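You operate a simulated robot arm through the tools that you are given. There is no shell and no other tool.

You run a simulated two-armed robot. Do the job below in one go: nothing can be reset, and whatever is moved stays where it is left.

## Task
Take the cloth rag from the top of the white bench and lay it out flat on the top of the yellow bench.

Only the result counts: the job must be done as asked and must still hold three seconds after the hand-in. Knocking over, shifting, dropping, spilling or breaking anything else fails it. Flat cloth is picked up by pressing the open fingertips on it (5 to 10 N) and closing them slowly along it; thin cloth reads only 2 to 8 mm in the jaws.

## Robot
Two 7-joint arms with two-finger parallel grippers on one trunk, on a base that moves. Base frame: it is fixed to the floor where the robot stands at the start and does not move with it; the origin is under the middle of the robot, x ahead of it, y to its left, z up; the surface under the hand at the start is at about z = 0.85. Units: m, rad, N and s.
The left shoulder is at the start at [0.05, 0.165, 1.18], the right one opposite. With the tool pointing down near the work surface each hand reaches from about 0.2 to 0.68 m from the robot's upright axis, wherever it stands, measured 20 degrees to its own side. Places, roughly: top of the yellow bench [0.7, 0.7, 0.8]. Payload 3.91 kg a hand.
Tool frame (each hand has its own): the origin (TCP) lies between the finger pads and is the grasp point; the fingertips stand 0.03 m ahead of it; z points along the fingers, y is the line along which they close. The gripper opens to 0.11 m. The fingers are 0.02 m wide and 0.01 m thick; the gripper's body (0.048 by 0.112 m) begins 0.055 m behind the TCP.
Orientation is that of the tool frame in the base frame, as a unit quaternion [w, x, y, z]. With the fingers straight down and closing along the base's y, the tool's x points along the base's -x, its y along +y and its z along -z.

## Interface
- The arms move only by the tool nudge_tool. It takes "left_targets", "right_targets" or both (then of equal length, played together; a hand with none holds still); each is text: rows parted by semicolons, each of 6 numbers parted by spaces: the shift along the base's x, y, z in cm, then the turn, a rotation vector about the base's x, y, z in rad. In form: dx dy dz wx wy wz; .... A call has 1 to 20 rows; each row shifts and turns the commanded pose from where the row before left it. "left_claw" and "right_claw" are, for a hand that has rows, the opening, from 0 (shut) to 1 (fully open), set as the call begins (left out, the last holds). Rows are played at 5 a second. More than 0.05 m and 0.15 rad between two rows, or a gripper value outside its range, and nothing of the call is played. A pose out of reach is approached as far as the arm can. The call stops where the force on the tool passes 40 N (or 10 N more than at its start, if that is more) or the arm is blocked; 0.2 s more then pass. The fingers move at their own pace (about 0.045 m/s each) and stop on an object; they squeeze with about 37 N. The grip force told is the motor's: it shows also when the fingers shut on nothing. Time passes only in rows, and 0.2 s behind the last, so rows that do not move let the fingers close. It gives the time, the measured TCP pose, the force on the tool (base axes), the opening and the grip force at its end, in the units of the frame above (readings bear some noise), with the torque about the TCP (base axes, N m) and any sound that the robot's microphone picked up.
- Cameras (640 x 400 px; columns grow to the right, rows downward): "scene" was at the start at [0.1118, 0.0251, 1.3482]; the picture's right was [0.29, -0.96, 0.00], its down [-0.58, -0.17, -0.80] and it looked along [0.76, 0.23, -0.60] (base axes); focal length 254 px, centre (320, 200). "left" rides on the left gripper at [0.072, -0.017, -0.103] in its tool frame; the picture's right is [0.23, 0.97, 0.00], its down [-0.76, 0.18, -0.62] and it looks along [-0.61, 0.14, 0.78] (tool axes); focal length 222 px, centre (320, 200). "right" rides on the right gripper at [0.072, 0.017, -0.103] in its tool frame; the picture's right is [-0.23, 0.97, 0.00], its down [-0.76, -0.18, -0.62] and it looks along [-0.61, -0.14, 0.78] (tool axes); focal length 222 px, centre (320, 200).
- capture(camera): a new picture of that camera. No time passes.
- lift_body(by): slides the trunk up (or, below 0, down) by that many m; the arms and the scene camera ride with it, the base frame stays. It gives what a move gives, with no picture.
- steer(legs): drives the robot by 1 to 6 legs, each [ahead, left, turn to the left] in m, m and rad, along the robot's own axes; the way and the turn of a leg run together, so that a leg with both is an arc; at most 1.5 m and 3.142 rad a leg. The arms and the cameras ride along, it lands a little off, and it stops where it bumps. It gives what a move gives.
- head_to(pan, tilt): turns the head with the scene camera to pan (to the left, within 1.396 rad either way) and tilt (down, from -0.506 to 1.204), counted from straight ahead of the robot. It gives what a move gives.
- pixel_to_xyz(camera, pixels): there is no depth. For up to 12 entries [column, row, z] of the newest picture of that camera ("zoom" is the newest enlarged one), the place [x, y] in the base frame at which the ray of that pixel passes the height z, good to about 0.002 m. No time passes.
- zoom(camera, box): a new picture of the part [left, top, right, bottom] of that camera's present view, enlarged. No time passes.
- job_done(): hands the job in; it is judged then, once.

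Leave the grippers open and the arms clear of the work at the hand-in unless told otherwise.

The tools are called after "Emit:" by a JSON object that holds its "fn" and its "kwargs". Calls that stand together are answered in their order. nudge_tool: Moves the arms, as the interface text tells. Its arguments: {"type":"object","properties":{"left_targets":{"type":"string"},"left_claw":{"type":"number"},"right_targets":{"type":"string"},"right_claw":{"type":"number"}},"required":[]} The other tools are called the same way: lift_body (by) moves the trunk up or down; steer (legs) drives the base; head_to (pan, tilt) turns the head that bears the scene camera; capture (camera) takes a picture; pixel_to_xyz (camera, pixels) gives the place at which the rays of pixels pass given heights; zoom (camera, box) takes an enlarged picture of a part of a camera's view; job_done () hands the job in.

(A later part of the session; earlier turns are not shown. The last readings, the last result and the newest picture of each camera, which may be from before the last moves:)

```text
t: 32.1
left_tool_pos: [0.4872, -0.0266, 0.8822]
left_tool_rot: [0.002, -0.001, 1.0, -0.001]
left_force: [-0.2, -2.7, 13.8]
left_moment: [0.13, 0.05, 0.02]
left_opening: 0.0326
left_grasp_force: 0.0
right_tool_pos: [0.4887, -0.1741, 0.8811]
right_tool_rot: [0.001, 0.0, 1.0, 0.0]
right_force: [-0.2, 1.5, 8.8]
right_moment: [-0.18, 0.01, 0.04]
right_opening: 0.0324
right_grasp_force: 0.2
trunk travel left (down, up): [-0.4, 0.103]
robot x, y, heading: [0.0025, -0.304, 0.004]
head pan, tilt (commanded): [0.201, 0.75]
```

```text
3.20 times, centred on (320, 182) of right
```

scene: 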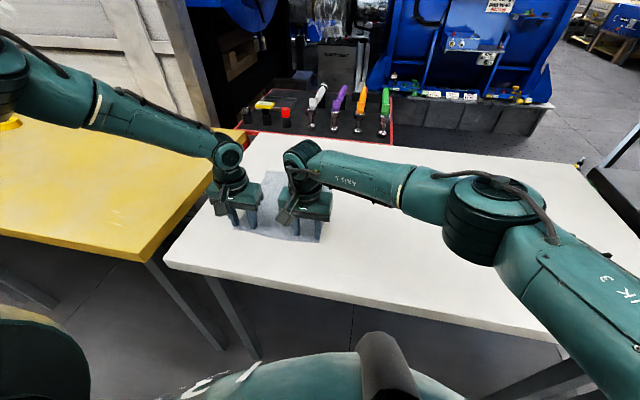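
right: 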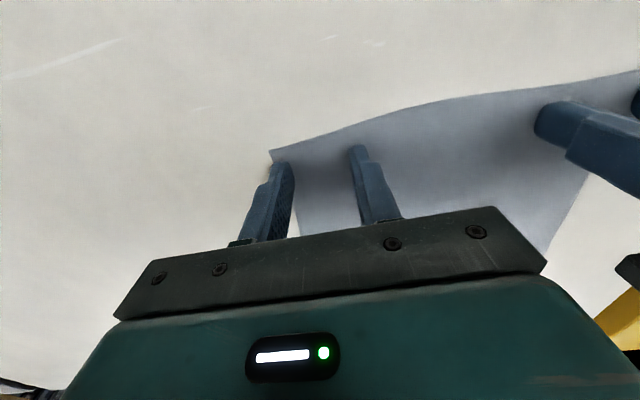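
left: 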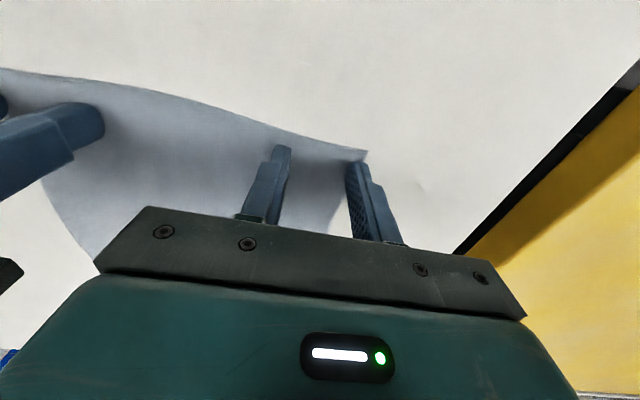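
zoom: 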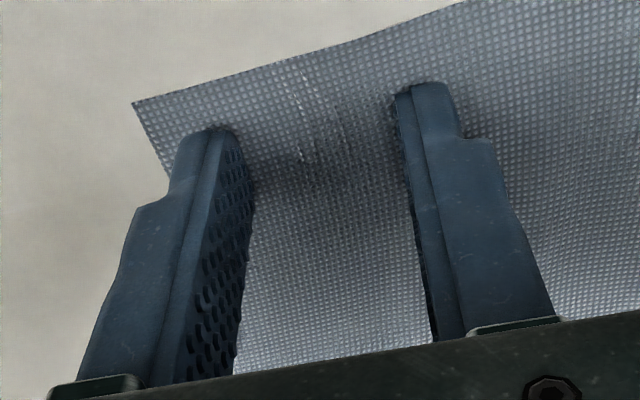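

The cloth is moving with the fingers and starting to buckle between them. Left force is 13.8 N, so I'll ease that hand up a little and keep closing in small steps.

Emit:
{"fn": "nudge_tool", "kwargs": {"left_targets": "0 0 0.08 0 0 0; 0 0 0 0 0 0", "right_targets": "0 0 0 0 0 0; 0 0 0 0 0 0", "left_claw": 0.25, "right_claw": 0.25}}

Emit:
{"fn": "nudge_tool", "kwargs": {"left_targets": "0 0 0.0 0 0 0; 0 0 0 0 0 0", "right_targets": "0 0 0 0 0 0; 0 0 0 0 0 0", "left_claw": 0.2, "right_claw": 0.2}}

Emit:
{"fn": "zoom", "kwargs": {"camera": "left", "box": [220, 120, 420, 245]}}

Emit:
{"fn": "zoom", "kwargs": {"camera": "right", "box": [220, 120, 420, 245]}}

```text
t: 32.7
left_tool_pos: [0.487, -0.0272, 0.881]
left_tool_rot: [0.002, -0.001, 1.0, 0.0]
left_force: [2.2, -1.3, 6.8]
left_moment: [0.05, 0.03, 0.0]
left_opening: 0.0271
left_grasp_force: 0.0
right_tool_pos: [0.4893, -0.1728, 0.8821]
right_tool_rot: [0.002, 0.0, 1.0, 0.0]
right_force: [-1.2, 1.0, 10.3]
right_moment: [-0.16, 0.04, -0.02]
right_opening: 0.027
right_grasp_force: 0.1
trunk travel left (down, up): [-0.4, 0.103]
robot x, y, heading: [-0.0025, -0.3054, 0.002]
head pan, tilt (commanded): [0.201, 0.75]
```

```text
t: 33.3
left_tool_pos: [0.4872, -0.0274, 0.8827]
left_tool_rot: [0.001, -0.001, 1.0, -0.001]
left_force: [0.8, -1.3, 6.4]
left_moment: [0.05, 0.07, 0.01]
left_opening: 0.0211
left_grasp_force: 0.1
right_tool_pos: [0.4898, -0.1732, 0.8806]
right_tool_rot: [0.001, 0.0, 1.0, 0.001]
right_force: [-0.2, 0.2, 11.0]
right_moment: [-0.12, 0.02, 0.0]
right_opening: 0.0214
right_grasp_force: 0.1
trunk travel left (down, up): [-0.4, 0.103]
robot x, y, heading: [-0.0025, -0.3024, 0.001]
head pan, tilt (commanded): [0.201, 0.75]
```

```text
3.20 times, centred on (320, 182) of left
```

zoom: 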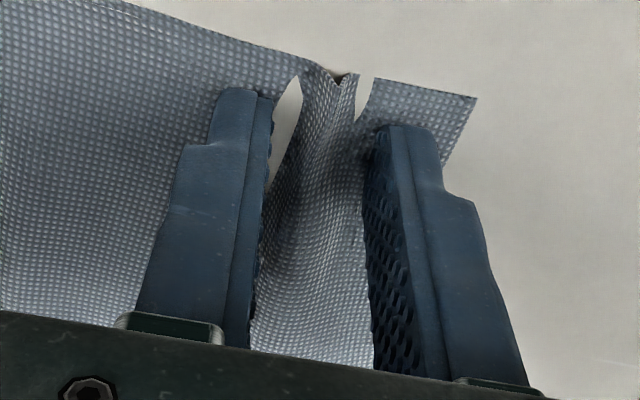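

```text
3.20 times, centred on (320, 182) of right
```

zoom: 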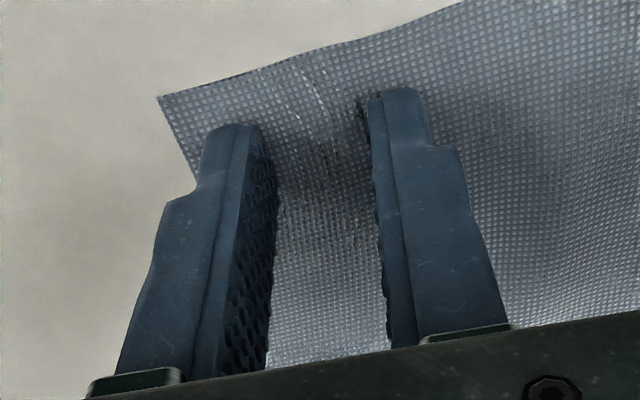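

The left hand now has a ridge gathered between its fingers. On the right the cloth is moving in but hasn't folded up yet. I'll continue closing.

Emit:
{"fn": "nudge_tool", "kwargs": {"left_targets": "0 0 0.0 0 0 0; 0 0 0 0 0 0", "right_targets": "0 0 0 0 0 0; 0 0 0 0 0 0", "left_claw": 0.14, "right_claw": 0.15}}

Emit:
{"fn": "nudge_tool", "kwargs": {"left_targets": "0 0 0.0 0 0 0; 0 0 0 0 0 0", "right_targets": "0 0 0 0 0 0; 0 0 0 0 0 0", "left_claw": 0.08, "right_claw": 0.1}}

Emit:
{"fn": "zoom", "kwargs": {"camera": "left", "box": [220, 120, 420, 245]}}

Emit:
{"fn": "zoom", "kwargs": {"camera": "right", "box": [220, 120, 420, 245]}}

```text
t: 33.9
left_tool_pos: [0.4873, -0.027, 0.8812]
left_tool_rot: [0.002, -0.001, 1.0, -0.001]
left_force: [-1.0, -0.3, 4.7]
left_moment: [0.04, 0.04, 0.01]
left_opening: 0.0153
left_grasp_force: 0.1
right_tool_pos: [0.4897, -0.1725, 0.8819]
right_tool_rot: [0.001, 0.001, 1.0, 0.001]
right_force: [0.3, 0.2, 11.7]
right_moment: [-0.11, 0.06, 0.02]
right_opening: 0.0159
right_grasp_force: 0.0
trunk travel left (down, up): [-0.4, 0.103]
robot x, y, heading: [-0.0029, -0.306, -0.0]
head pan, tilt (commanded): [0.201, 0.75]
```

```text
t: 34.5
left_tool_pos: [0.4875, -0.0278, 0.8815]
left_tool_rot: [0.001, 0.0, 1.0, 0.0]
left_force: [0.3, -0.2, 2.9]
left_moment: [0.02, 0.02, -0.02]
left_opening: 0.0083
left_grasp_force: 0.0
right_tool_pos: [0.4889, -0.1735, 0.8808]
right_tool_rot: [0.0, 0.001, 1.0, 0.001]
right_force: [0.3, -0.1, 12.9]
right_moment: [-0.08, 0.05, -0.01]
right_opening: 0.0106
right_grasp_force: 0.0
trunk travel left (down, up): [-0.4, 0.103]
robot x, y, heading: [0.0007, -0.3061, -0.004]
head pan, tilt (commanded): [0.201, 0.75]
```

```text
3.20 times, centred on (320, 182) of left
```

zoom: 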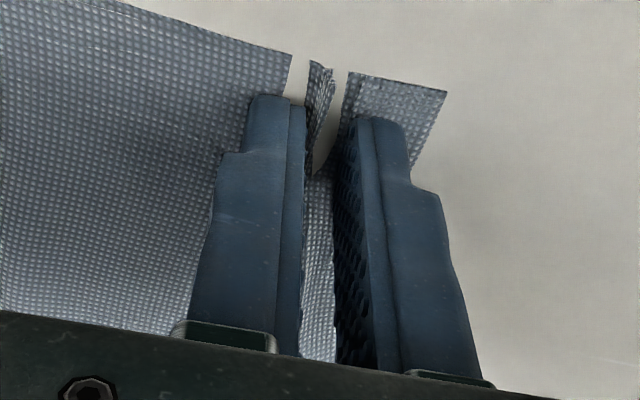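

```text
3.20 times, centred on (320, 182) of right
```

zoom: 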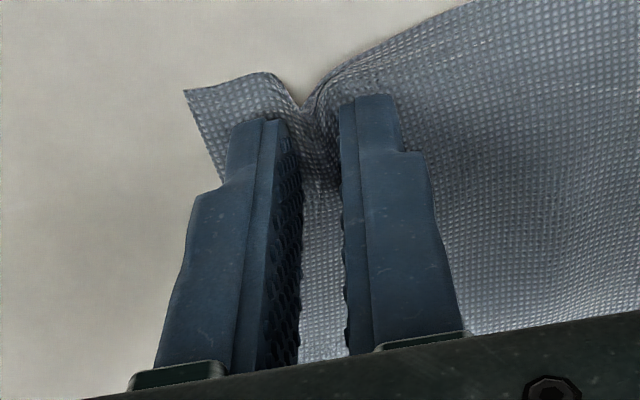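

A fold is now forming between the right fingers too, visible as a notch near (300,105). I'll close both hands the rest of the way.

Emit:
{"fn": "nudge_tool", "kwargs": {"left_targets": "0 0 0.0 0 0 0; 0 0 0 0 0 0; 0 0 0 0 0 0", "right_targets": "0 0 0.03 0 0 0; 0 0 0 0 0 0; 0 0 0 0 0 0", "left_claw": 0.03, "right_claw": 0.05}}

Emit:
{"fn": "nudge_tool", "kwargs": {"left_targets": "0 0 0.0 0 0 0; 0 0 0 0 0 0; 0 0 0 0 0 0", "right_targets": "0 0 0 0 0 0; 0 0 0 0 0 0; 0 0 0 0 0 0", "left_claw": 0.0, "right_claw": 0.0}}

Emit:
{"fn": "zoom", "kwargs": {"camera": "left", "box": [220, 120, 420, 245]}}

Emit:
{"fn": "zoom", "kwargs": {"camera": "right", "box": [220, 120, 420, 245]}}

```text
t: 35.3
left_tool_pos: [0.4883, -0.0279, 0.8811]
left_tool_rot: [0.001, -0.002, 1.0, -0.002]
left_force: [-1.8, -1.8, 5.0]
left_moment: [-0.04, 0.03, 0.03]
left_opening: 0.0041
left_grasp_force: 0.7
right_tool_pos: [0.4891, -0.172, 0.8819]
right_tool_rot: [0.001, 0.0, 1.0, 0.0]
right_force: [0.7, 0.9, 9.9]
right_moment: [-0.03, -0.02, 0.0]
right_opening: 0.0056
right_grasp_force: 0.1
trunk travel left (down, up): [-0.4, 0.103]
robot x, y, heading: [0.0013, -0.3038, 0.004]
head pan, tilt (commanded): [0.201, 0.75]
```

```text
t: 36.1
left_tool_pos: [0.4872, -0.0283, 0.8803]
left_tool_rot: [0.003, 0.0, 1.0, -0.001]
left_force: [-1.1, -4.0, 4.4]
left_moment: [-0.12, 0.04, 0.07]
left_opening: 0.0016
left_grasp_force: 37.2
right_tool_pos: [0.489, -0.1726, 0.8803]
right_tool_rot: [0.0, 0.0, 1.0, 0.001]
right_force: [0.6, 4.0, 9.1]
right_moment: [0.03, 0.04, -0.04]
right_opening: 0.0011
right_grasp_force: 37.2
trunk travel left (down, up): [-0.4, 0.103]
robot x, y, heading: [-0.0013, -0.3009, -0.002]
head pan, tilt (commanded): [0.201, 0.75]
```

```text
3.20 times, centred on (320, 182) of left
```

zoom: 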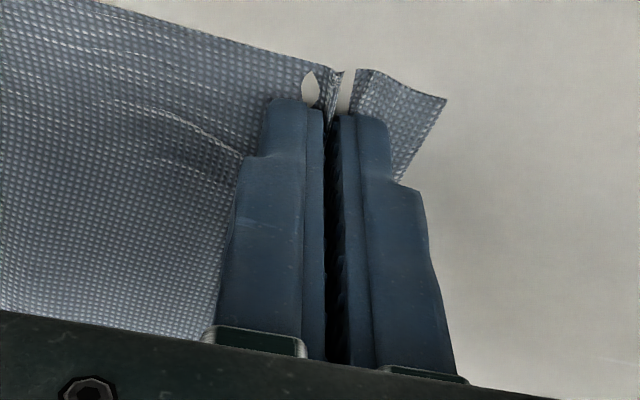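

```text
3.20 times, centred on (320, 182) of right
```

zoom: 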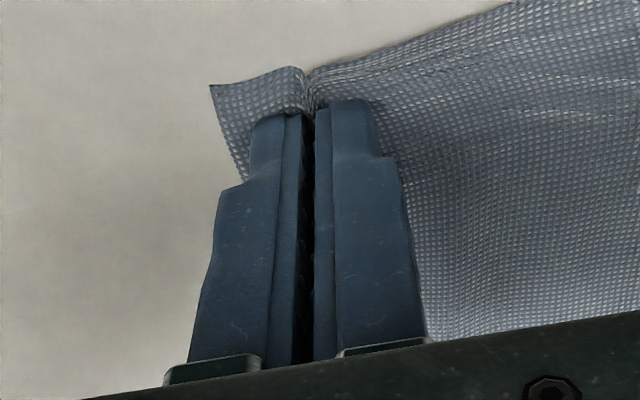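

The jaws read 1.6 mm on the left and 1.1 mm on the right. That is thin and may be only a small pinch, so I'll lift 2 cm slowly and look.

Emit:
{"fn": "nudge_tool", "kwargs": {"left_targets": "0 0 0.5 0 0 0; 0 0 0.5 0 0 0; 0 0 1 0 0 0; 0 0 0 0 0 0", "right_targets": "0 0 0.5 0 0 0; 0 0 0.5 0 0 0; 0 0 1 0 0 0; 0 0 0 0 0 0"}}

Emit:
{"fn": "zoom", "kwargs": {"camera": "left", "box": [220, 120, 420, 245]}}

Emit:
{"fn": "zoom", "kwargs": {"camera": "right", "box": [220, 120, 420, 245]}}

Emit:
{"fn": "capture", "kwargs": {"camera": "scene"}}

```text
t: 37.1
left_tool_pos: [0.4892, -0.0271, 0.9007]
left_tool_rot: [0.001, 0.0, 1.0, 0.0]
left_force: [-0.3, -5.7, 0.3]
left_moment: [-0.18, 0.01, 0.06]
left_opening: 0.0017
left_grasp_force: 36.7
right_tool_pos: [0.4898, -0.1727, 0.9018]
right_tool_rot: [0.0, 0.0, 1.0, -0.001]
right_force: [0.2, 6.2, -0.2]
right_moment: [0.18, 0.05, -0.08]
right_opening: 0.001
right_grasp_force: 36.7
trunk travel left (down, up): [-0.4, 0.103]
robot x, y, heading: [0.0015, -0.303, -0.001]
head pan, tilt (commanded): [0.201, 0.75]
```

```text
3.20 times, centred on (320, 182) of left
```

zoom: 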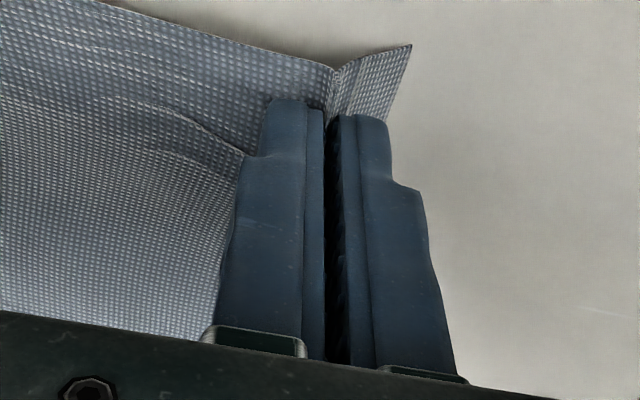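

```text
3.20 times, centred on (320, 182) of right
```

zoom: 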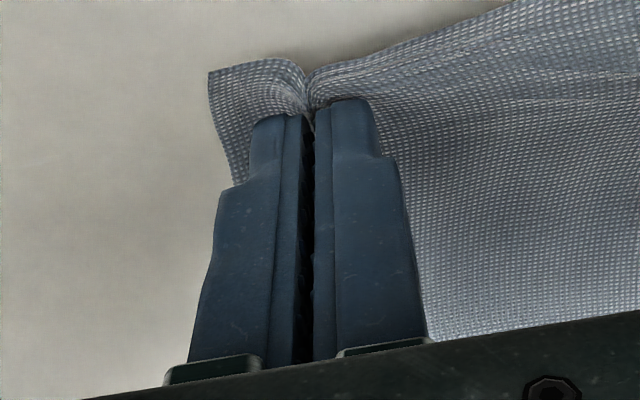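

```text
taken
```

scene: 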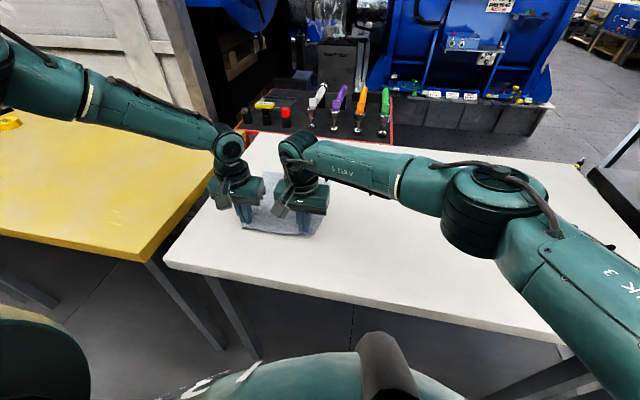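

Both corners are held. The jaws read 1.7 and 1.0 mm with the cloth clearly between them, and there's about 6 N of sideways tension between the hands. I'll bring the hands 3 mm closer each to ease that, then lift gently to about z = 1.18 so the hanging edge clears the bench.

Emit:
{"fn": "nudge_tool", "kwargs": {"left_targets": "0 -0.3 1 0 0 0; 0 0 2 0 0 0; 0 0 2 0 0 0; 0 0 2 0 0 0; 0 0 2 0 0 0; 0 0 0 0 0 0", "right_targets": "0 0.3 1 0 0 0; 0 0 2 0 0 0; 0 0 2 0 0 0; 0 0 2 0 0 0; 0 0 2 0 0 0; 0 0 0 0 0 0"}}

Emit:
{"fn": "capture", "kwargs": {"camera": "left"}}

Emit:
{"fn": "capture", "kwargs": {"camera": "right"}}

Emit:
{"fn": "capture", "kwargs": {"camera": "scene"}}

```text
t: 38.5
left_tool_pos: [0.4902, -0.0297, 0.9916]
left_tool_rot: [0.001, 0.0, 1.0, 0.0]
left_force: [-0.2, -1.3, 0.2]
left_moment: [-0.05, 0.01, 0.01]
left_opening: 0.0017
left_grasp_force: 36.7
right_tool_pos: [0.4901, -0.1704, 0.991]
right_tool_rot: [0.0, 0.001, 1.0, 0.0]
right_force: [0.2, 1.7, -1.0]
right_moment: [0.04, 0.01, 0.02]
right_opening: 0.0011
right_grasp_force: 36.7
trunk travel left (down, up): [-0.4, 0.103]
robot x, y, heading: [-0.0006, -0.3049, -0.001]
head pan, tilt (commanded): [0.201, 0.75]
```

```text
taken
```

left: 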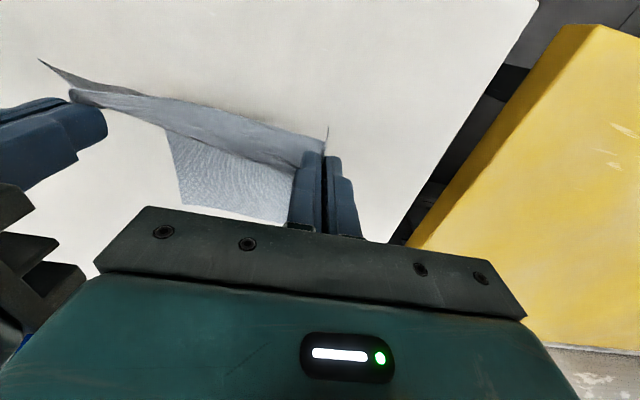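

```text
taken
```

right: 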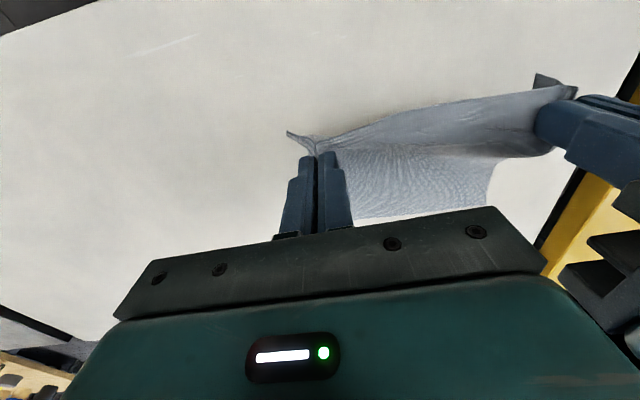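

```text
taken
```

scene: 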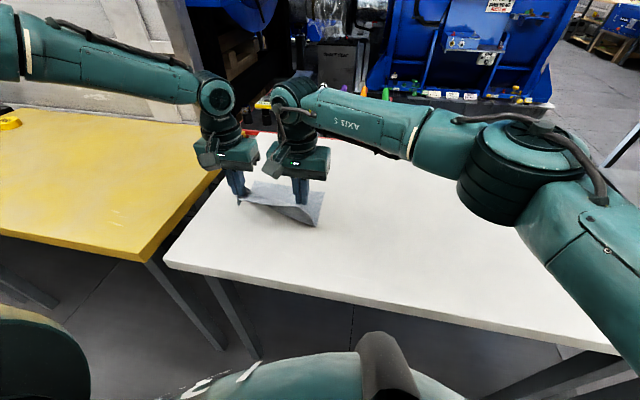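

The rag is coming up cleanly, with about 1.5 N of tension left. I'll keep lifting to z of about 1.19.

Emit:
{"fn": "nudge_tool", "kwargs": {"left_targets": "0 0 2 0 0 0; 0 0 2 0 0 0; 0 0 2 0 0 0; 0 0 2 0 0 0; 0 0 2 0 0 0; 0 0 2 0 0 0; 0 0 2 0 0 0; 0 0 2 0 0 0; 0 0 2 0 0 0; 0 0 2 0 0 0; 0 0 0 0 0 0; 0 0 0 0 0 0", "right_targets": "0 0 2 0 0 0; 0 0 2 0 0 0; 0 0 2 0 0 0; 0 0 2 0 0 0; 0 0 2 0 0 0; 0 0 2 0 0 0; 0 0 2 0 0 0; 0 0 2 0 0 0; 0 0 2 0 0 0; 0 0 2 0 0 0; 0 0 0 0 0 0; 0 0 0 0 0 0"}}

Emit:
{"fn": "capture", "kwargs": {"camera": "left"}}

Emit:
{"fn": "capture", "kwargs": {"camera": "scene"}}

```text
t: 41.1
left_tool_pos: [0.4879, -0.0295, 1.1898]
left_tool_rot: [0.001, -0.001, 1.0, -0.001]
left_force: [0.6, -3.3, -0.5]
left_moment: [-0.06, 0.03, 0.04]
left_opening: 0.0016
left_grasp_force: 36.8
right_tool_pos: [0.4903, -0.1727, 1.1906]
right_tool_rot: [0.001, -0.001, 1.0, 0.002]
right_force: [-0.2, 2.1, 0.1]
right_moment: [0.09, 0.0, -0.01]
right_opening: 0.001
right_grasp_force: 37.2
right hand out of reach, approached as far as the arm can: row 10
trunk travel left (down, up): [-0.4, 0.103]
robot x, y, heading: [0.0004, -0.3044, -0.002]
head pan, tilt (commanded): [0.201, 0.75]
```

```text
taken
```

left: 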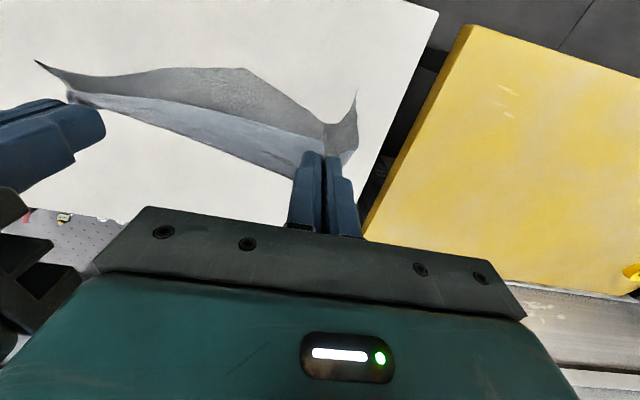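

```text
taken
```

scene: 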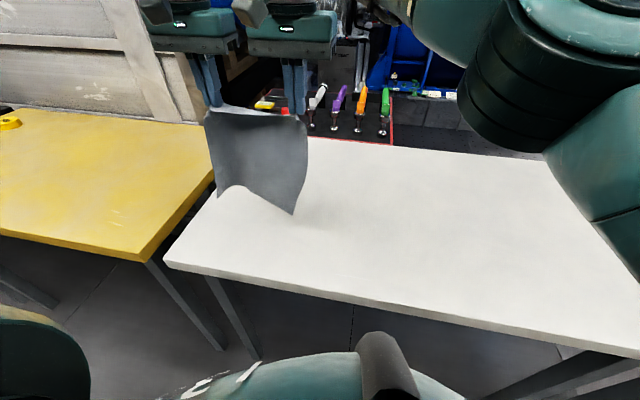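

The rag hangs cleanly between the two hands. I'll check how far its lowest corner, near (293,214), is above the benches before driving.

Emit:
{"fn": "pixel_to_xyz", "kwargs": {"camera": "scene", "pixels": [[293, 214, 0.88], [293, 214, 0.92], [293, 214, 0.95], [222, 193, 0.92], [222, 193, 0.95]]}}

```text
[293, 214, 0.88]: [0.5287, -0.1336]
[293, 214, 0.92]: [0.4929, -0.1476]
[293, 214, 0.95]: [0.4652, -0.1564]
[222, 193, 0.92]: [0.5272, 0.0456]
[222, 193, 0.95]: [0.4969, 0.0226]
```

The lowest corner is at about z = 0.92, roughly 7 cm above both tops. I'll drive left 0.64 m so the rag is over the yellow bench.

Emit:
{"fn": "steer", "kwargs": {"legs": [[0, 0.32, 0], [0, 0.32, 0]]}}

Emit:
{"fn": "capture", "kwargs": {"camera": "scene"}}

Emit:
{"fn": "capture", "kwargs": {"camera": "left"}}

Emit:
{"fn": "capture", "kwargs": {"camera": "right"}}

```text
t: 47.4
left_tool_pos: [0.4856, 0.6045, 1.1891]
left_tool_rot: [0.0, -0.003, 1.0, -0.001]
left_force: [0.3, -2.6, -1.1]
left_moment: [-0.08, -0.03, 0.01]
left_opening: 0.0019
left_grasp_force: 36.4
right_tool_pos: [0.4882, 0.4613, 1.1895]
right_tool_rot: [0.001, -0.002, 1.0, 0.001]
right_force: [-0.8, 3.1, -0.6]
right_moment: [0.09, -0.01, -0.05]
right_opening: 0.0013
right_grasp_force: 36.8
trunk travel left (down, up): [-0.4, 0.103]
robot x, y, heading: [-0.0004, 0.3278, 0.007]
head pan, tilt (commanded): [0.201, 0.75]
```

```text
taken
```

scene: 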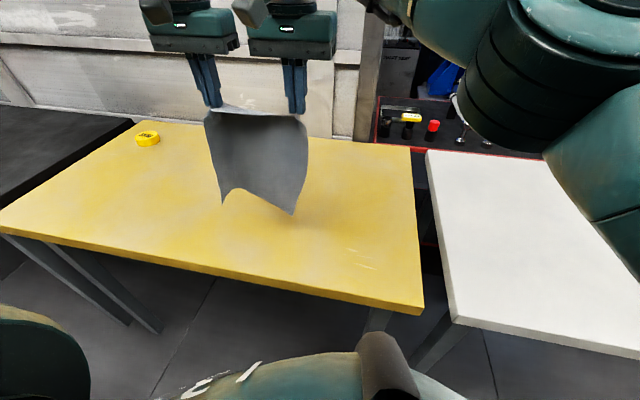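

```text
taken
```

left: 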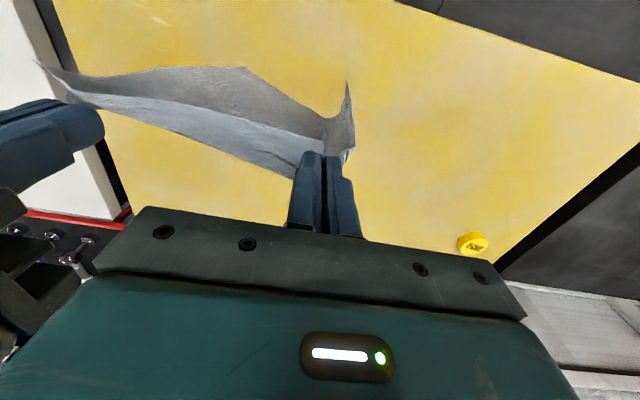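

```text
taken
```

right: 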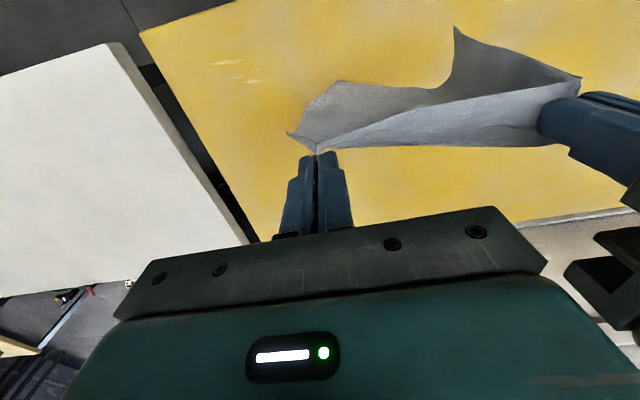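

The rag is now over the middle of the yellow bench, centred at about y = 0.53, with nothing beneath it. It should go down far edge first while the hands pull back toward me. I'll reach forward to x of about 0.62 while the lower edge still hangs clear.

Emit:
{"fn": "nudge_tool", "kwargs": {"left_targets": "2.5 0 -0.4 0 0 0; 2.5 0 -0.4 0 0 0; 2.5 0 -0.4 0 0 0; 2.5 0 -0.4 0 0 0; 2.5 0 -0.4 0 0 0; 0 0 0 0 0 0; 0 0 0 0 0 0", "right_targets": "2.5 0 -0.4 0 0 0; 2.5 0 -0.4 0 0 0; 2.5 0 -0.4 0 0 0; 2.5 0 -0.4 0 0 0; 2.5 0 -0.4 0 0 0; 0 0 0 0 0 0; 0 0 0 0 0 0"}}

Emit:
{"fn": "capture", "kwargs": {"camera": "scene"}}

```text
t: 48.6
left_tool_pos: [0.5696, 0.6025, 1.1664]
left_tool_rot: [-0.003, 0.008, 1.0, -0.012]
left_force: [-7.0, -18.9, 1.6]
left_moment: [-0.57, 0.24, 0.08]
left_opening: 0.0018
left_grasp_force: 37.1
left hand out of reach, approached as far as the arm can: row 4, 5
right_tool_pos: [0.5163, 0.4468, 1.175]
right_tool_rot: [0.004, -0.008, 1.0, 0.012]
right_force: [7.3, 19.1, -0.8]
right_moment: [0.58, -0.18, -0.19]
right_opening: 0.0001
right_grasp_force: 37.1
right hand out of reach, approached as far as the arm can: row 1, 2, 3, 4, 5
trunk travel left (down, up): [-0.4, 0.103]
robot x, y, heading: [-0.0067, 0.3288, 0.008]
head pan, tilt (commanded): [0.201, 0.75]
stopped in row 5 (left hand): the force on the tool passed its limit at 44 N (the readings are from after the stop); the commanded pose is now the measured one
```

```text
taken
```

scene: 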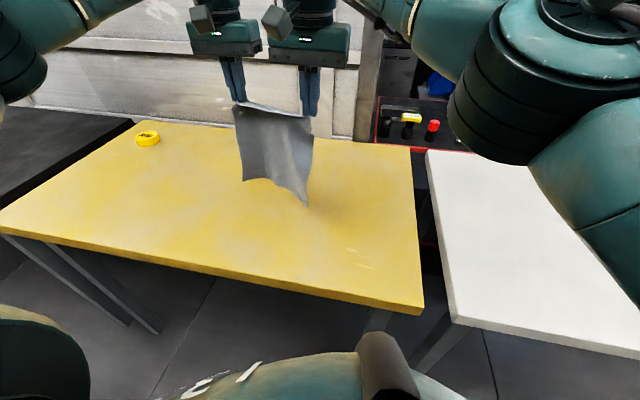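

The right hand couldn't go forward with the left, so the rag was stretched between them. The right jaws now read almost zero, so the pinch may have slipped. I'll bring the left hand back level with the right straight away to release the tension, then look.

Emit:
{"fn": "nudge_tool", "kwargs": {"left_targets": "-2.5 -0.6 0.4 0 0 0; -2.5 -0.7 0.4 0 0 0; 0 0 0 0 0 0"}}

Emit:
{"fn": "zoom", "kwargs": {"camera": "left", "box": [0, 30, 400, 280]}}

Emit:
{"fn": "zoom", "kwargs": {"camera": "right", "box": [220, 20, 620, 270]}}

Emit:
{"fn": "zoom", "kwargs": {"camera": "scene", "box": [180, 70, 360, 220]}}

```text
t: 49.4
left_tool_pos: [0.5197, 0.5947, 1.1739]
left_tool_rot: [-0.002, 0.003, 1.0, -0.009]
left_force: [0.1, -1.9, -0.3]
left_moment: [-0.02, 0.02, 0.03]
left_opening: 0.0017
left_grasp_force: 37.2
right_tool_pos: [0.5172, 0.4431, 1.1746]
right_tool_rot: [0.004, -0.005, 1.0, 0.008]
right_force: [-0.2, 1.8, -0.7]
right_moment: [0.03, 0.01, -0.01]
right_opening: 0.0001
right_grasp_force: 37.1
trunk travel left (down, up): [-0.4, 0.103]
robot x, y, heading: [-0.0049, 0.325, 0.009]
head pan, tilt (commanded): [0.201, 0.75]
```

```text
1.60 times, centred on (200, 155) of left
```

zoom: 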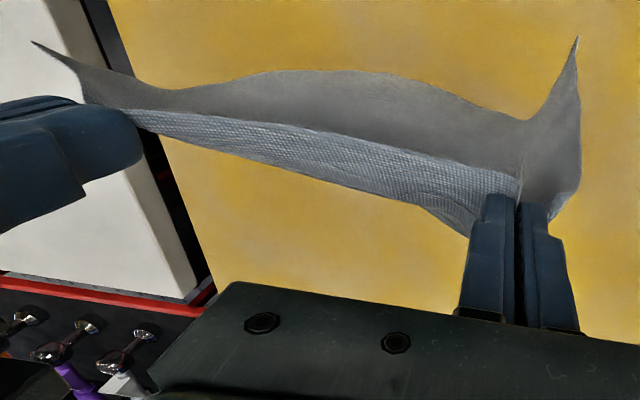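

```text
1.60 times, centred on (420, 145) of right
```

zoom: 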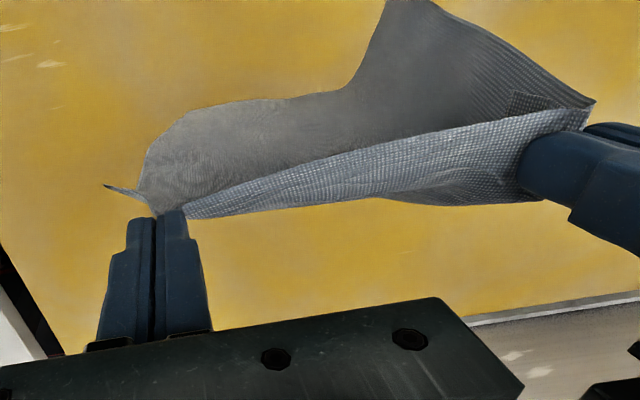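

```text
2.67 times, centred on (270, 145) of scene
```

zoom: 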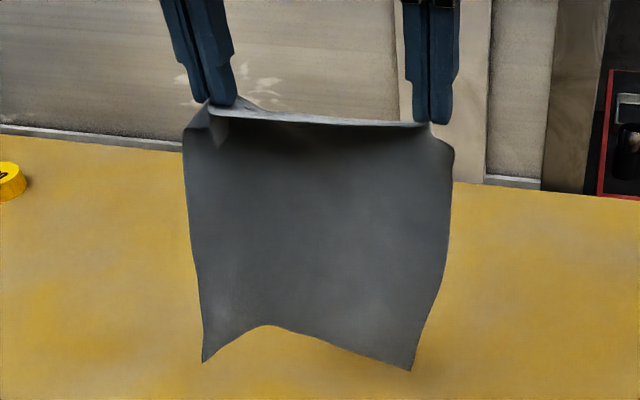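

Both hands still hold the rag and tension is low at 1.9 N, though the right pinch is now small, so I must avoid any more stretching. Both arms are near the end of their reach with the fingers vertical. Tilting the fingers forward will give more reach, so I'll ease the hands back and a little to the right, then tilt both together in small steps.

Emit:
{"fn": "nudge_tool", "kwargs": {"left_targets": "-0.6 -1.0 0 0 0 0; -0.6 -1.0 0 0 0 0; -0.6 -1.0 0 0 0 0; 0 0 0 0 0 0", "right_targets": "-0.6 -0.8 0 0 0 0; -0.6 -0.8 0 0 0 0; -0.6 -0.8 0 0 0 0; 0 0 0 0 0 0"}}

Emit:
{"fn": "nudge_tool", "kwargs": {"left_targets": "0 0 0 0 -0.08 0; 0 0 0 0 -0.08 0; 0 0 0 0 0 0", "right_targets": "0 0 0 0 -0.08 0; 0 0 0 0 -0.08 0; 0 0 0 0 0 0"}}

```text
t: 50.4
left_tool_pos: [0.501, 0.5634, 1.1736]
left_tool_rot: [-0.002, 0.003, 1.0, -0.008]
left_force: [0.4, 0.5, 0.1]
left_moment: [-0.04, -0.01, -0.01]
left_opening: 0.0017
left_grasp_force: 37.1
right_tool_pos: [0.499, 0.4214, 1.175]
right_tool_rot: [0.003, -0.006, 1.0, 0.009]
right_force: [0.1, 0.2, 0.5]
right_moment: [-0.01, 0.01, -0.02]
right_opening: 0.0002
right_grasp_force: 36.8
trunk travel left (down, up): [-0.4, 0.103]
robot x, y, heading: [-0.0034, 0.3292, 0.003]
head pan, tilt (commanded): [0.201, 0.75]
```

```text
t: 51.2
left_tool_pos: [0.5004, 0.5648, 1.1738]
left_tool_rot: [0.079, 0.004, 0.997, -0.008]
left_force: [0.7, 0.3, 0.3]
left_moment: [0.0, 0.0, 0.02]
left_opening: 0.0017
left_grasp_force: 36.8
right_tool_pos: [0.4987, 0.4201, 1.174]
right_tool_rot: [0.085, -0.007, 0.996, 0.008]
right_force: [-0.5, 0.7, -0.3]
right_moment: [-0.01, 0.03, 0.03]
right_opening: 0.0004
right_grasp_force: 36.7
trunk travel left (down, up): [-0.4, 0.103]
robot x, y, heading: [0.0014, 0.3256, 0.006]
head pan, tilt (commanded): [0.201, 0.75]
```

Tension is gone and the fingers now point slightly forward as intended. I'll continue the tilt to about 0.6 rad.

Emit:
{"fn": "nudge_tool", "kwargs": {"left_targets": "0 0 0 0 -0.11 0; 0 0 0 0 -0.11 0; 0 0 0 0 0 0", "right_targets": "0 0 0 0 -0.11 0; 0 0 0 0 -0.11 0; 0 0 0 0 0 0"}}

Emit:
{"fn": "nudge_tool", "kwargs": {"left_targets": "0 0 0 0 -0.11 0; 0 0 0 0 -0.11 0; 0 0 0 0 0 0", "right_targets": "0 0 0 0 -0.11 0; 0 0 0 0 -0.11 0; 0 0 0 0 0 0"}}

Emit:
{"fn": "capture", "kwargs": {"camera": "scene"}}

```text
t: 52.0
left_tool_pos: [0.5014, 0.5638, 1.1745]
left_tool_rot: [0.188, 0.006, 0.982, -0.009]
left_force: [-0.4, 0.1, -0.3]
left_moment: [0.03, 0.03, 0.02]
left_opening: 0.0017
left_grasp_force: 37.1
right_tool_pos: [0.4993, 0.4198, 1.176]
right_tool_rot: [0.193, -0.007, 0.981, 0.007]
right_force: [0.5, 0.0, 0.7]
right_moment: [-0.01, 0.01, 0.0]
right_opening: 0.0003
right_grasp_force: 37.3
trunk travel left (down, up): [-0.4, 0.103]
robot x, y, heading: [0.0007, 0.3264, 0.005]
head pan, tilt (commanded): [0.201, 0.75]
```

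```text
t: 52.8
left_tool_pos: [0.5017, 0.5632, 1.1743]
left_tool_rot: [0.295, 0.005, 0.955, -0.007]
left_force: [-0.2, 0.8, 0.5]
left_moment: [-0.01, -0.01, 0.01]
left_opening: 0.0017
left_grasp_force: 37.3
right_tool_pos: [0.4993, 0.4195, 1.1754]
right_tool_rot: [0.3, -0.008, 0.954, 0.006]
right_force: [0.1, 0.1, -0.2]
right_moment: [0.01, 0.01, 0.0]
right_opening: 0.0003
right_grasp_force: 36.7
trunk travel left (down, up): [-0.4, 0.103]
robot x, y, heading: [-0.0058, 0.3308, 0.006]
head pan, tilt (commanded): [0.201, 0.75]
```

```text
taken
```

scene: 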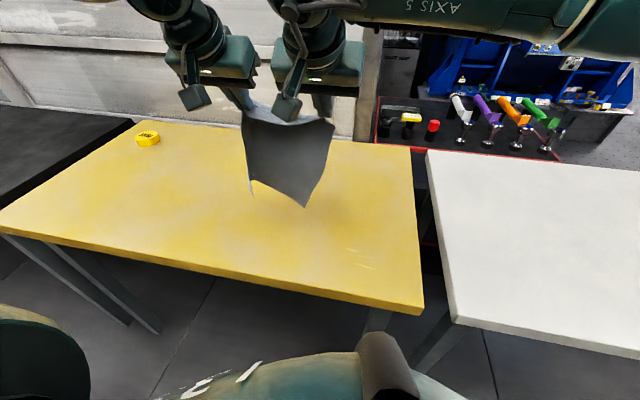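

Both hands are tilted by 0.6 rad and the rag still hangs freely. Now I'll step forward together, 2 cm at a time, watching for reach warnings.

Emit:
{"fn": "nudge_tool", "kwargs": {"left_targets": "2 0 0 0 0 0; 2 0 0 0 0 0; 0 0 0 0 0 0", "right_targets": "2 0 0 0 0 0; 2 0 0 0 0 0; 0 0 0 0 0 0"}}

Emit:
{"fn": "nudge_tool", "kwargs": {"left_targets": "2 0 0 0 0 0; 2 0 0 0 0 0; 0 0 0 0 0 0", "right_targets": "2 0 0 0 0 0; 2 0 0 0 0 0; 0 0 0 0 0 0"}}

```text
t: 53.6
left_tool_pos: [0.5416, 0.5641, 1.1743]
left_tool_rot: [0.295, 0.006, 0.956, -0.008]
left_force: [-1.1, 0.3, -0.4]
left_moment: [-0.01, -0.01, -0.02]
left_opening: 0.0017
left_grasp_force: 36.9
right_tool_pos: [0.5392, 0.4198, 1.1753]
right_tool_rot: [0.299, -0.009, 0.954, 0.007]
right_force: [0.3, -0.3, -0.2]
right_moment: [0.01, -0.01, -0.01]
right_opening: 0.0002
right_grasp_force: 36.7
trunk travel left (down, up): [-0.4, 0.103]
robot x, y, heading: [0.0021, 0.3267, 0.009]
head pan, tilt (commanded): [0.201, 0.75]
```

```text
t: 54.4
left_tool_pos: [0.5827, 0.5657, 1.1731]
left_tool_rot: [0.294, 0.007, 0.956, -0.007]
left_force: [-0.3, 0.4, -0.4]
left_moment: [-0.01, -0.03, -0.02]
left_opening: 0.0019
left_grasp_force: 36.6
right_tool_pos: [0.5792, 0.4186, 1.1747]
right_tool_rot: [0.299, -0.009, 0.954, 0.007]
right_force: [0.3, -0.2, 0.6]
right_moment: [0.0, -0.04, 0.04]
right_opening: 0.0004
right_grasp_force: 37.3
trunk travel left (down, up): [-0.4, 0.103]
robot x, y, heading: [-0.0022, 0.3276, 0.001]
head pan, tilt (commanded): [0.201, 0.75]
```

Emit:
{"fn": "nudge_tool", "kwargs": {"left_targets": "1.5 0 -0.3 0 0 0; 1.5 0 -0.3 0 0 0; 0 0 0 0 0 0", "right_targets": "1.5 0 -0.3 0 0 0; 1.5 0 -0.3 0 0 0; 0 0 0 0 0 0"}}

Emit:
{"fn": "capture", "kwargs": {"camera": "scene"}}

```text
t: 55.2
left_tool_pos: [0.6116, 0.5651, 1.1676]
left_tool_rot: [0.294, 0.006, 0.956, -0.007]
left_force: [-0.5, -0.4, 0.1]
left_moment: [-0.05, 0.04, 0.03]
left_opening: 0.0014
left_grasp_force: 37.5
right_tool_pos: [0.6097, 0.4182, 1.1683]
right_tool_rot: [0.299, -0.008, 0.954, 0.006]
right_force: [1.1, 0.1, -0.5]
right_moment: [0.01, -0.01, 0.0]
right_opening: 0.0002
right_grasp_force: 37.3
trunk travel left (down, up): [-0.4, 0.103]
robot x, y, heading: [-0.0002, 0.3303, 0.001]
head pan, tilt (commanded): [0.201, 0.75]
```

```text
taken
```

scene: 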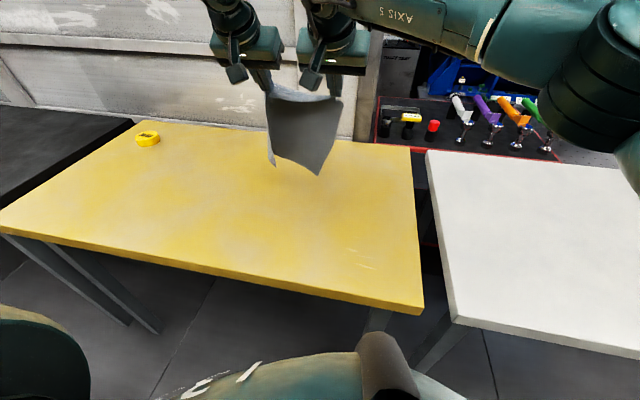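

No reach warnings at x = 0.61 and forces are near zero. Two more small steps forward, to about 0.65.

Emit:
{"fn": "nudge_tool", "kwargs": {"left_targets": "1.5 0 -0.4 0 0 0; 1.5 0 -0.4 0 0 0; 0 0 0 0 0 0", "right_targets": "1.5 0 -0.4 0 0 0; 1.5 0 -0.4 0 0 0; 0 0 0 0 0 0"}}

Emit:
{"fn": "nudge_tool", "kwargs": {"left_targets": "1 0 -1 0 0 0; 1 0 -1 0 0 0; 0 0 0 0 0 0", "right_targets": "1 0 -1 0 0 0; 1 0 -1 0 0 0; 0 0 0 0 0 0"}}

Emit:
{"fn": "capture", "kwargs": {"camera": "scene"}}

```text
t: 56.0
left_tool_pos: [0.6415, 0.5651, 1.1593]
left_tool_rot: [0.293, 0.007, 0.956, -0.008]
left_force: [0.0, 0.5, -0.4]
left_moment: [0.02, 0.01, 0.0]
left_opening: 0.0019
left_grasp_force: 37.4
right_tool_pos: [0.6387, 0.4203, 1.1615]
right_tool_rot: [0.299, -0.008, 0.954, 0.006]
right_force: [0.2, 0.1, -0.9]
right_moment: [0.01, -0.02, 0.03]
right_opening: 0.0002
right_grasp_force: 37.4
trunk travel left (down, up): [-0.4, 0.103]
robot x, y, heading: [-0.0048, 0.3288, 0.005]
head pan, tilt (commanded): [0.201, 0.75]
```

```text
t: 56.8
left_tool_pos: [0.6611, 0.5655, 1.1381]
left_tool_rot: [0.294, 0.006, 0.956, -0.007]
left_force: [-0.8, 0.5, 0.2]
left_moment: [0.0, 0.01, 0.03]
left_opening: 0.0019
left_grasp_force: 36.6
right_tool_pos: [0.6602, 0.4186, 1.1404]
right_tool_rot: [0.299, -0.008, 0.954, 0.006]
right_force: [0.4, 0.0, 0.3]
right_moment: [-0.03, 0.05, -0.01]
right_opening: 0.0001
right_grasp_force: 36.7
trunk travel left (down, up): [-0.4, 0.103]
robot x, y, heading: [-0.0021, 0.3231, 0.007]
head pan, tilt (commanded): [0.201, 0.75]
```

```text
taken
```

scene: 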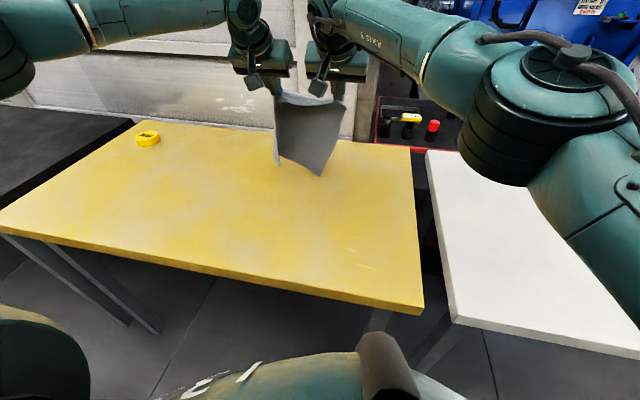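

Both hands are at x = 0.66, z = 1.139 with no load, and the free edge is 2–3 cm above the bench. I'll begin laying now, moving both hands down and back toward me together so the free edge lands far out and the rest follows.

Emit:
{"fn": "nudge_tool", "kwargs": {"left_targets": "0 0 -1 0 0 0; 0 0 -1 0 0 0; 0 0 -1 0 0 0; -0.8 0 -1 0 0 0; -1 0 -1 0 0 0; -1 0 -1 0 0 0; 0 0 0 0 0 0", "right_targets": "0 0 -1 0 0 0; 0 0 -1 0 0 0; 0 0 -1 0 0 0; -0.8 0 -1 0 0 0; -1 0 -1 0 0 0; -1 0 -1 0 0 0; 0 0 0 0 0 0"}}

Emit:
{"fn": "capture", "kwargs": {"camera": "scene"}}

Emit:
{"fn": "zoom", "kwargs": {"camera": "scene", "box": [220, 80, 400, 200]}}

Emit:
{"fn": "capture", "kwargs": {"camera": "left"}}

```text
t: 58.4
left_tool_pos: [0.6335, 0.5657, 1.0798]
left_tool_rot: [0.294, 0.006, 0.956, -0.008]
left_force: [0.1, 0.0, -0.6]
left_moment: [0.02, -0.02, 0.0]
left_opening: 0.0018
left_grasp_force: 37.3
right_tool_pos: [0.6316, 0.4198, 1.0816]
right_tool_rot: [0.298, -0.009, 0.955, 0.007]
right_force: [0.4, 1.1, 1.1]
right_moment: [0.02, -0.03, 0.0]
right_opening: 0.0004
right_grasp_force: 37.1
trunk travel left (down, up): [-0.4, 0.103]
robot x, y, heading: [-0.0006, 0.3277, 0.005]
head pan, tilt (commanded): [0.201, 0.75]
```

```text
taken
```

scene: 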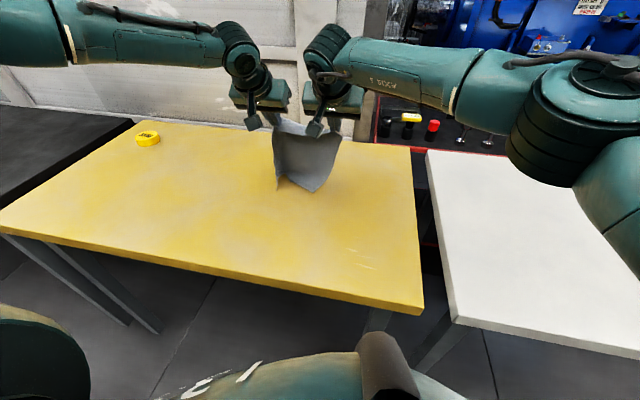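

```text
3.33 times, centred on (310, 140) of scene
```

zoom: 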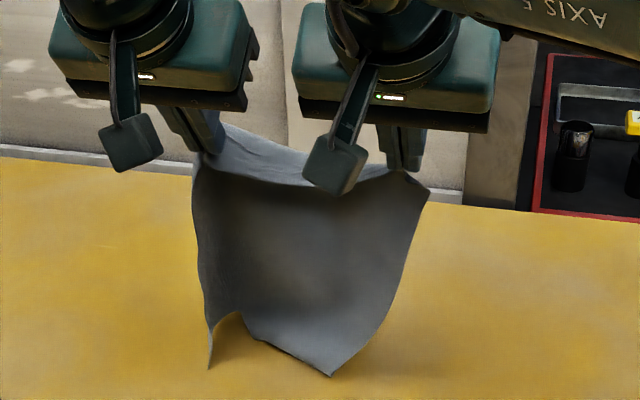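

```text
taken
```

left: 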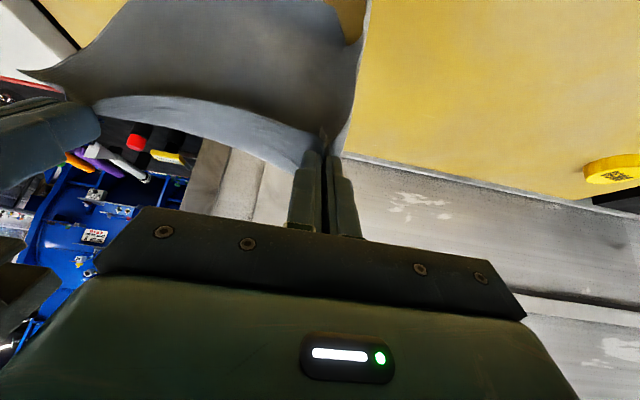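

The free edge is reaching the bench. Before going further I need to see which way the lower lip is bending, so I'll zoom in on the bottom edge near (305,185) and check the right hand's view.

Emit:
{"fn": "zoom", "kwargs": {"camera": "scene", "box": [260, 120, 356, 200]}}

Emit:
{"fn": "capture", "kwargs": {"camera": "right"}}

```text
5.00 times, centred on (308, 160) of scene
```

zoom: 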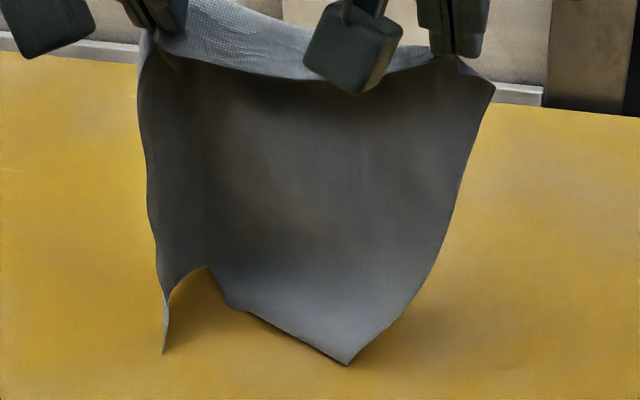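

```text
taken
```

right: 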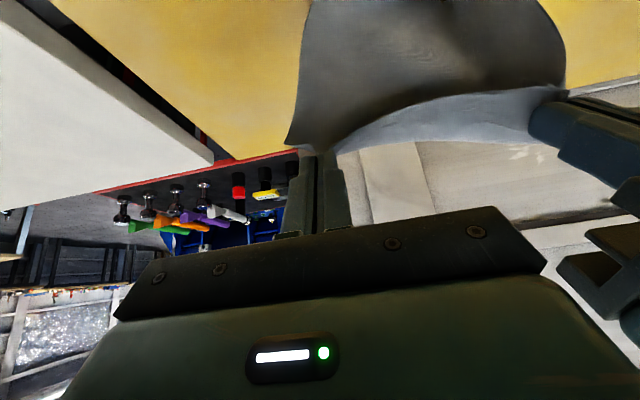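

The zoom shows the hanging rag is cupped toward me, with its sides and lower lip curling toward the robot. Pulling back would tuck that lip underneath. It should go down the other way instead: free edge landing near me while the hands move away, so the curl ends on top and falls open. I'll raise the hands and bring them back toward me together.

Emit:
{"fn": "nudge_tool", "kwargs": {"left_targets": "0 0 2 0 0 0; 0 0 2 0 0 0; -1 0 2 0 0 0; -2 0 1.5 0 0 0; -2 0 0.5 0 0 0; -2 0 0.5 0 0 0; -2 0 0 0 0 0; -2 0 0 0 0 0; 0 0 0 0 0 0; 0 0 0 0 0 0", "right_targets": "0 0 2 0 0 0; 0 0 2 0 0 0; -1 0 2 0 0 0; -2 0 1.5 0 0 0; -2 0 0.5 0 0 0; -2 0 0.5 0 0 0; -2 0 0 0 0 0; -2 0 0 0 0 0; 0 0 0 0 0 0; 0 0 0 0 0 0"}}

Emit:
{"fn": "capture", "kwargs": {"camera": "scene"}}

```text
t: 60.6
left_tool_pos: [0.5237, 0.5642, 1.1657]
left_tool_rot: [0.294, 0.007, 0.956, -0.007]
left_force: [0.2, 0.6, -0.1]
left_moment: [0.0, 0.01, 0.01]
left_opening: 0.0015
left_grasp_force: 36.4
right_tool_pos: [0.5203, 0.4201, 1.1656]
right_tool_rot: [0.299, -0.007, 0.954, 0.006]
right_force: [0.4, 0.2, 0.1]
right_moment: [0.02, -0.03, -0.02]
right_opening: 0.0004
right_grasp_force: 37.1
trunk travel left (down, up): [-0.4, 0.103]
robot x, y, heading: [-0.0033, 0.3299, 0.008]
head pan, tilt (commanded): [0.201, 0.75]
```

```text
taken
```

scene: 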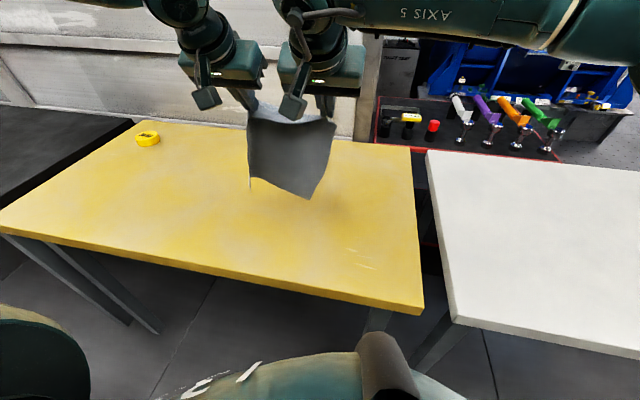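

The rag is still held, with no tension. I'll shift the robot 5 cm right to give the left hand more room, then bring both hands back to x of about 0.43.

Emit:
{"fn": "steer", "kwargs": {"legs": [[0, -0.05, 0]]}}

Emit:
{"fn": "nudge_tool", "kwargs": {"left_targets": "-1.8 0 0 0 0 0; -1.8 0 0 0 0 0; 0 0 0 0 0 0", "right_targets": "-1.8 0 0 0 0 0; -1.8 0 0 0 0 0; 0 0 0 0 0 0"}}

Emit:
{"fn": "nudge_tool", "kwargs": {"left_targets": "-1.8 0 0 0 0 0; -1.8 0 0 0 0 0; -1.4 0 0 0 0 0; 0 0 0 0 0 0; 0 0 0 0 0 0", "right_targets": "-1.8 0 0 0 0 0; -1.8 0 0 0 0 0; -1.4 0 0 0 0 0; 0 0 0 0 0 0; 0 0 0 0 0 0"}}

Emit:
{"fn": "capture", "kwargs": {"camera": "scene"}}

Emit:
{"fn": "capture", "kwargs": {"camera": "left"}}

```text
t: 61.7
left_tool_pos: [0.5241, 0.5157, 1.1647]
left_tool_rot: [0.294, 0.006, 0.956, -0.007]
left_force: [0.6, -0.4, -0.4]
left_moment: [0.02, 0.02, 0.04]
left_opening: 0.0018
left_grasp_force: 37.7
right_tool_pos: [0.5183, 0.3708, 1.1671]
right_tool_rot: [0.299, -0.009, 0.954, 0.007]
right_force: [-0.8, -1.0, 0.5]
right_moment: [-0.05, 0.01, 0.02]
right_opening: 0.0001
right_grasp_force: 37.0
trunk travel left (down, up): [-0.4, 0.103]
robot x, y, heading: [-0.0017, 0.28, 0.004]
head pan, tilt (commanded): [0.201, 0.75]
```

```text
t: 62.5
left_tool_pos: [0.4878, 0.5159, 1.1627]
left_tool_rot: [0.293, 0.006, 0.956, -0.007]
left_force: [0.8, 0.5, 0.7]
left_moment: [0.01, 0.0, 0.03]
left_opening: 0.0017
left_grasp_force: 36.8
right_tool_pos: [0.4835, 0.3698, 1.1673]
right_tool_rot: [0.3, -0.007, 0.954, 0.006]
right_force: [-0.3, 0.3, -1.4]
right_moment: [-0.01, -0.03, 0.0]
right_opening: 0.0002
right_grasp_force: 37.1
trunk travel left (down, up): [-0.4, 0.103]
robot x, y, heading: [-0.0004, 0.281, 0.004]
head pan, tilt (commanded): [0.201, 0.75]
```

```text
t: 63.7
left_tool_pos: [0.4375, 0.5161, 1.1638]
left_tool_rot: [0.294, 0.006, 0.956, -0.007]
left_force: [-0.6, -1.0, -0.2]
left_moment: [0.0, 0.01, 0.0]
left_opening: 0.0016
left_grasp_force: 36.7
right_tool_pos: [0.4329, 0.3712, 1.1664]
right_tool_rot: [0.299, -0.008, 0.954, 0.007]
right_force: [-0.1, -0.3, 0.2]
right_moment: [0.02, 0.0, -0.01]
right_opening: 0.0001
right_grasp_force: 36.9
trunk travel left (down, up): [-0.4, 0.103]
robot x, y, heading: [-0.0019, 0.2764, 0.004]
head pan, tilt (commanded): [0.201, 0.75]
```

```text
taken
```

scene: 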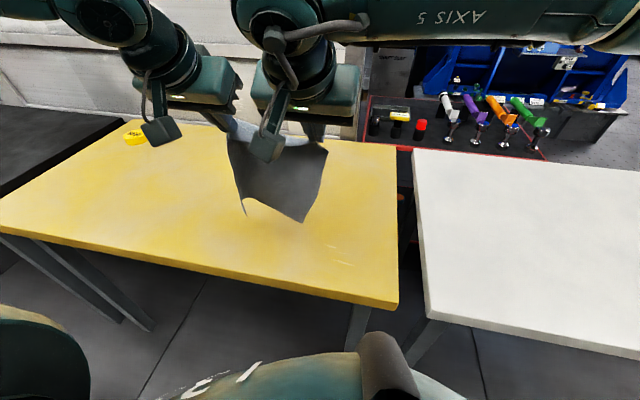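

```text
taken
```

left: 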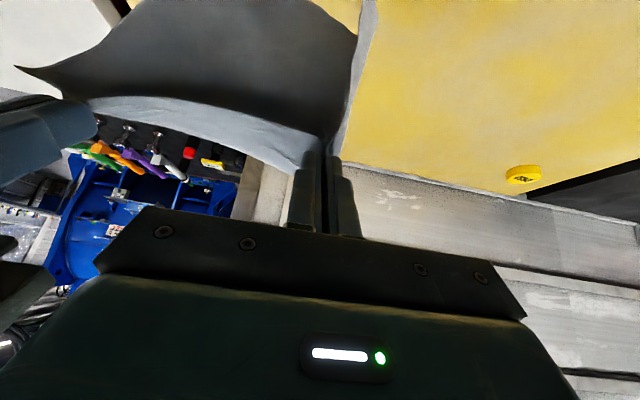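

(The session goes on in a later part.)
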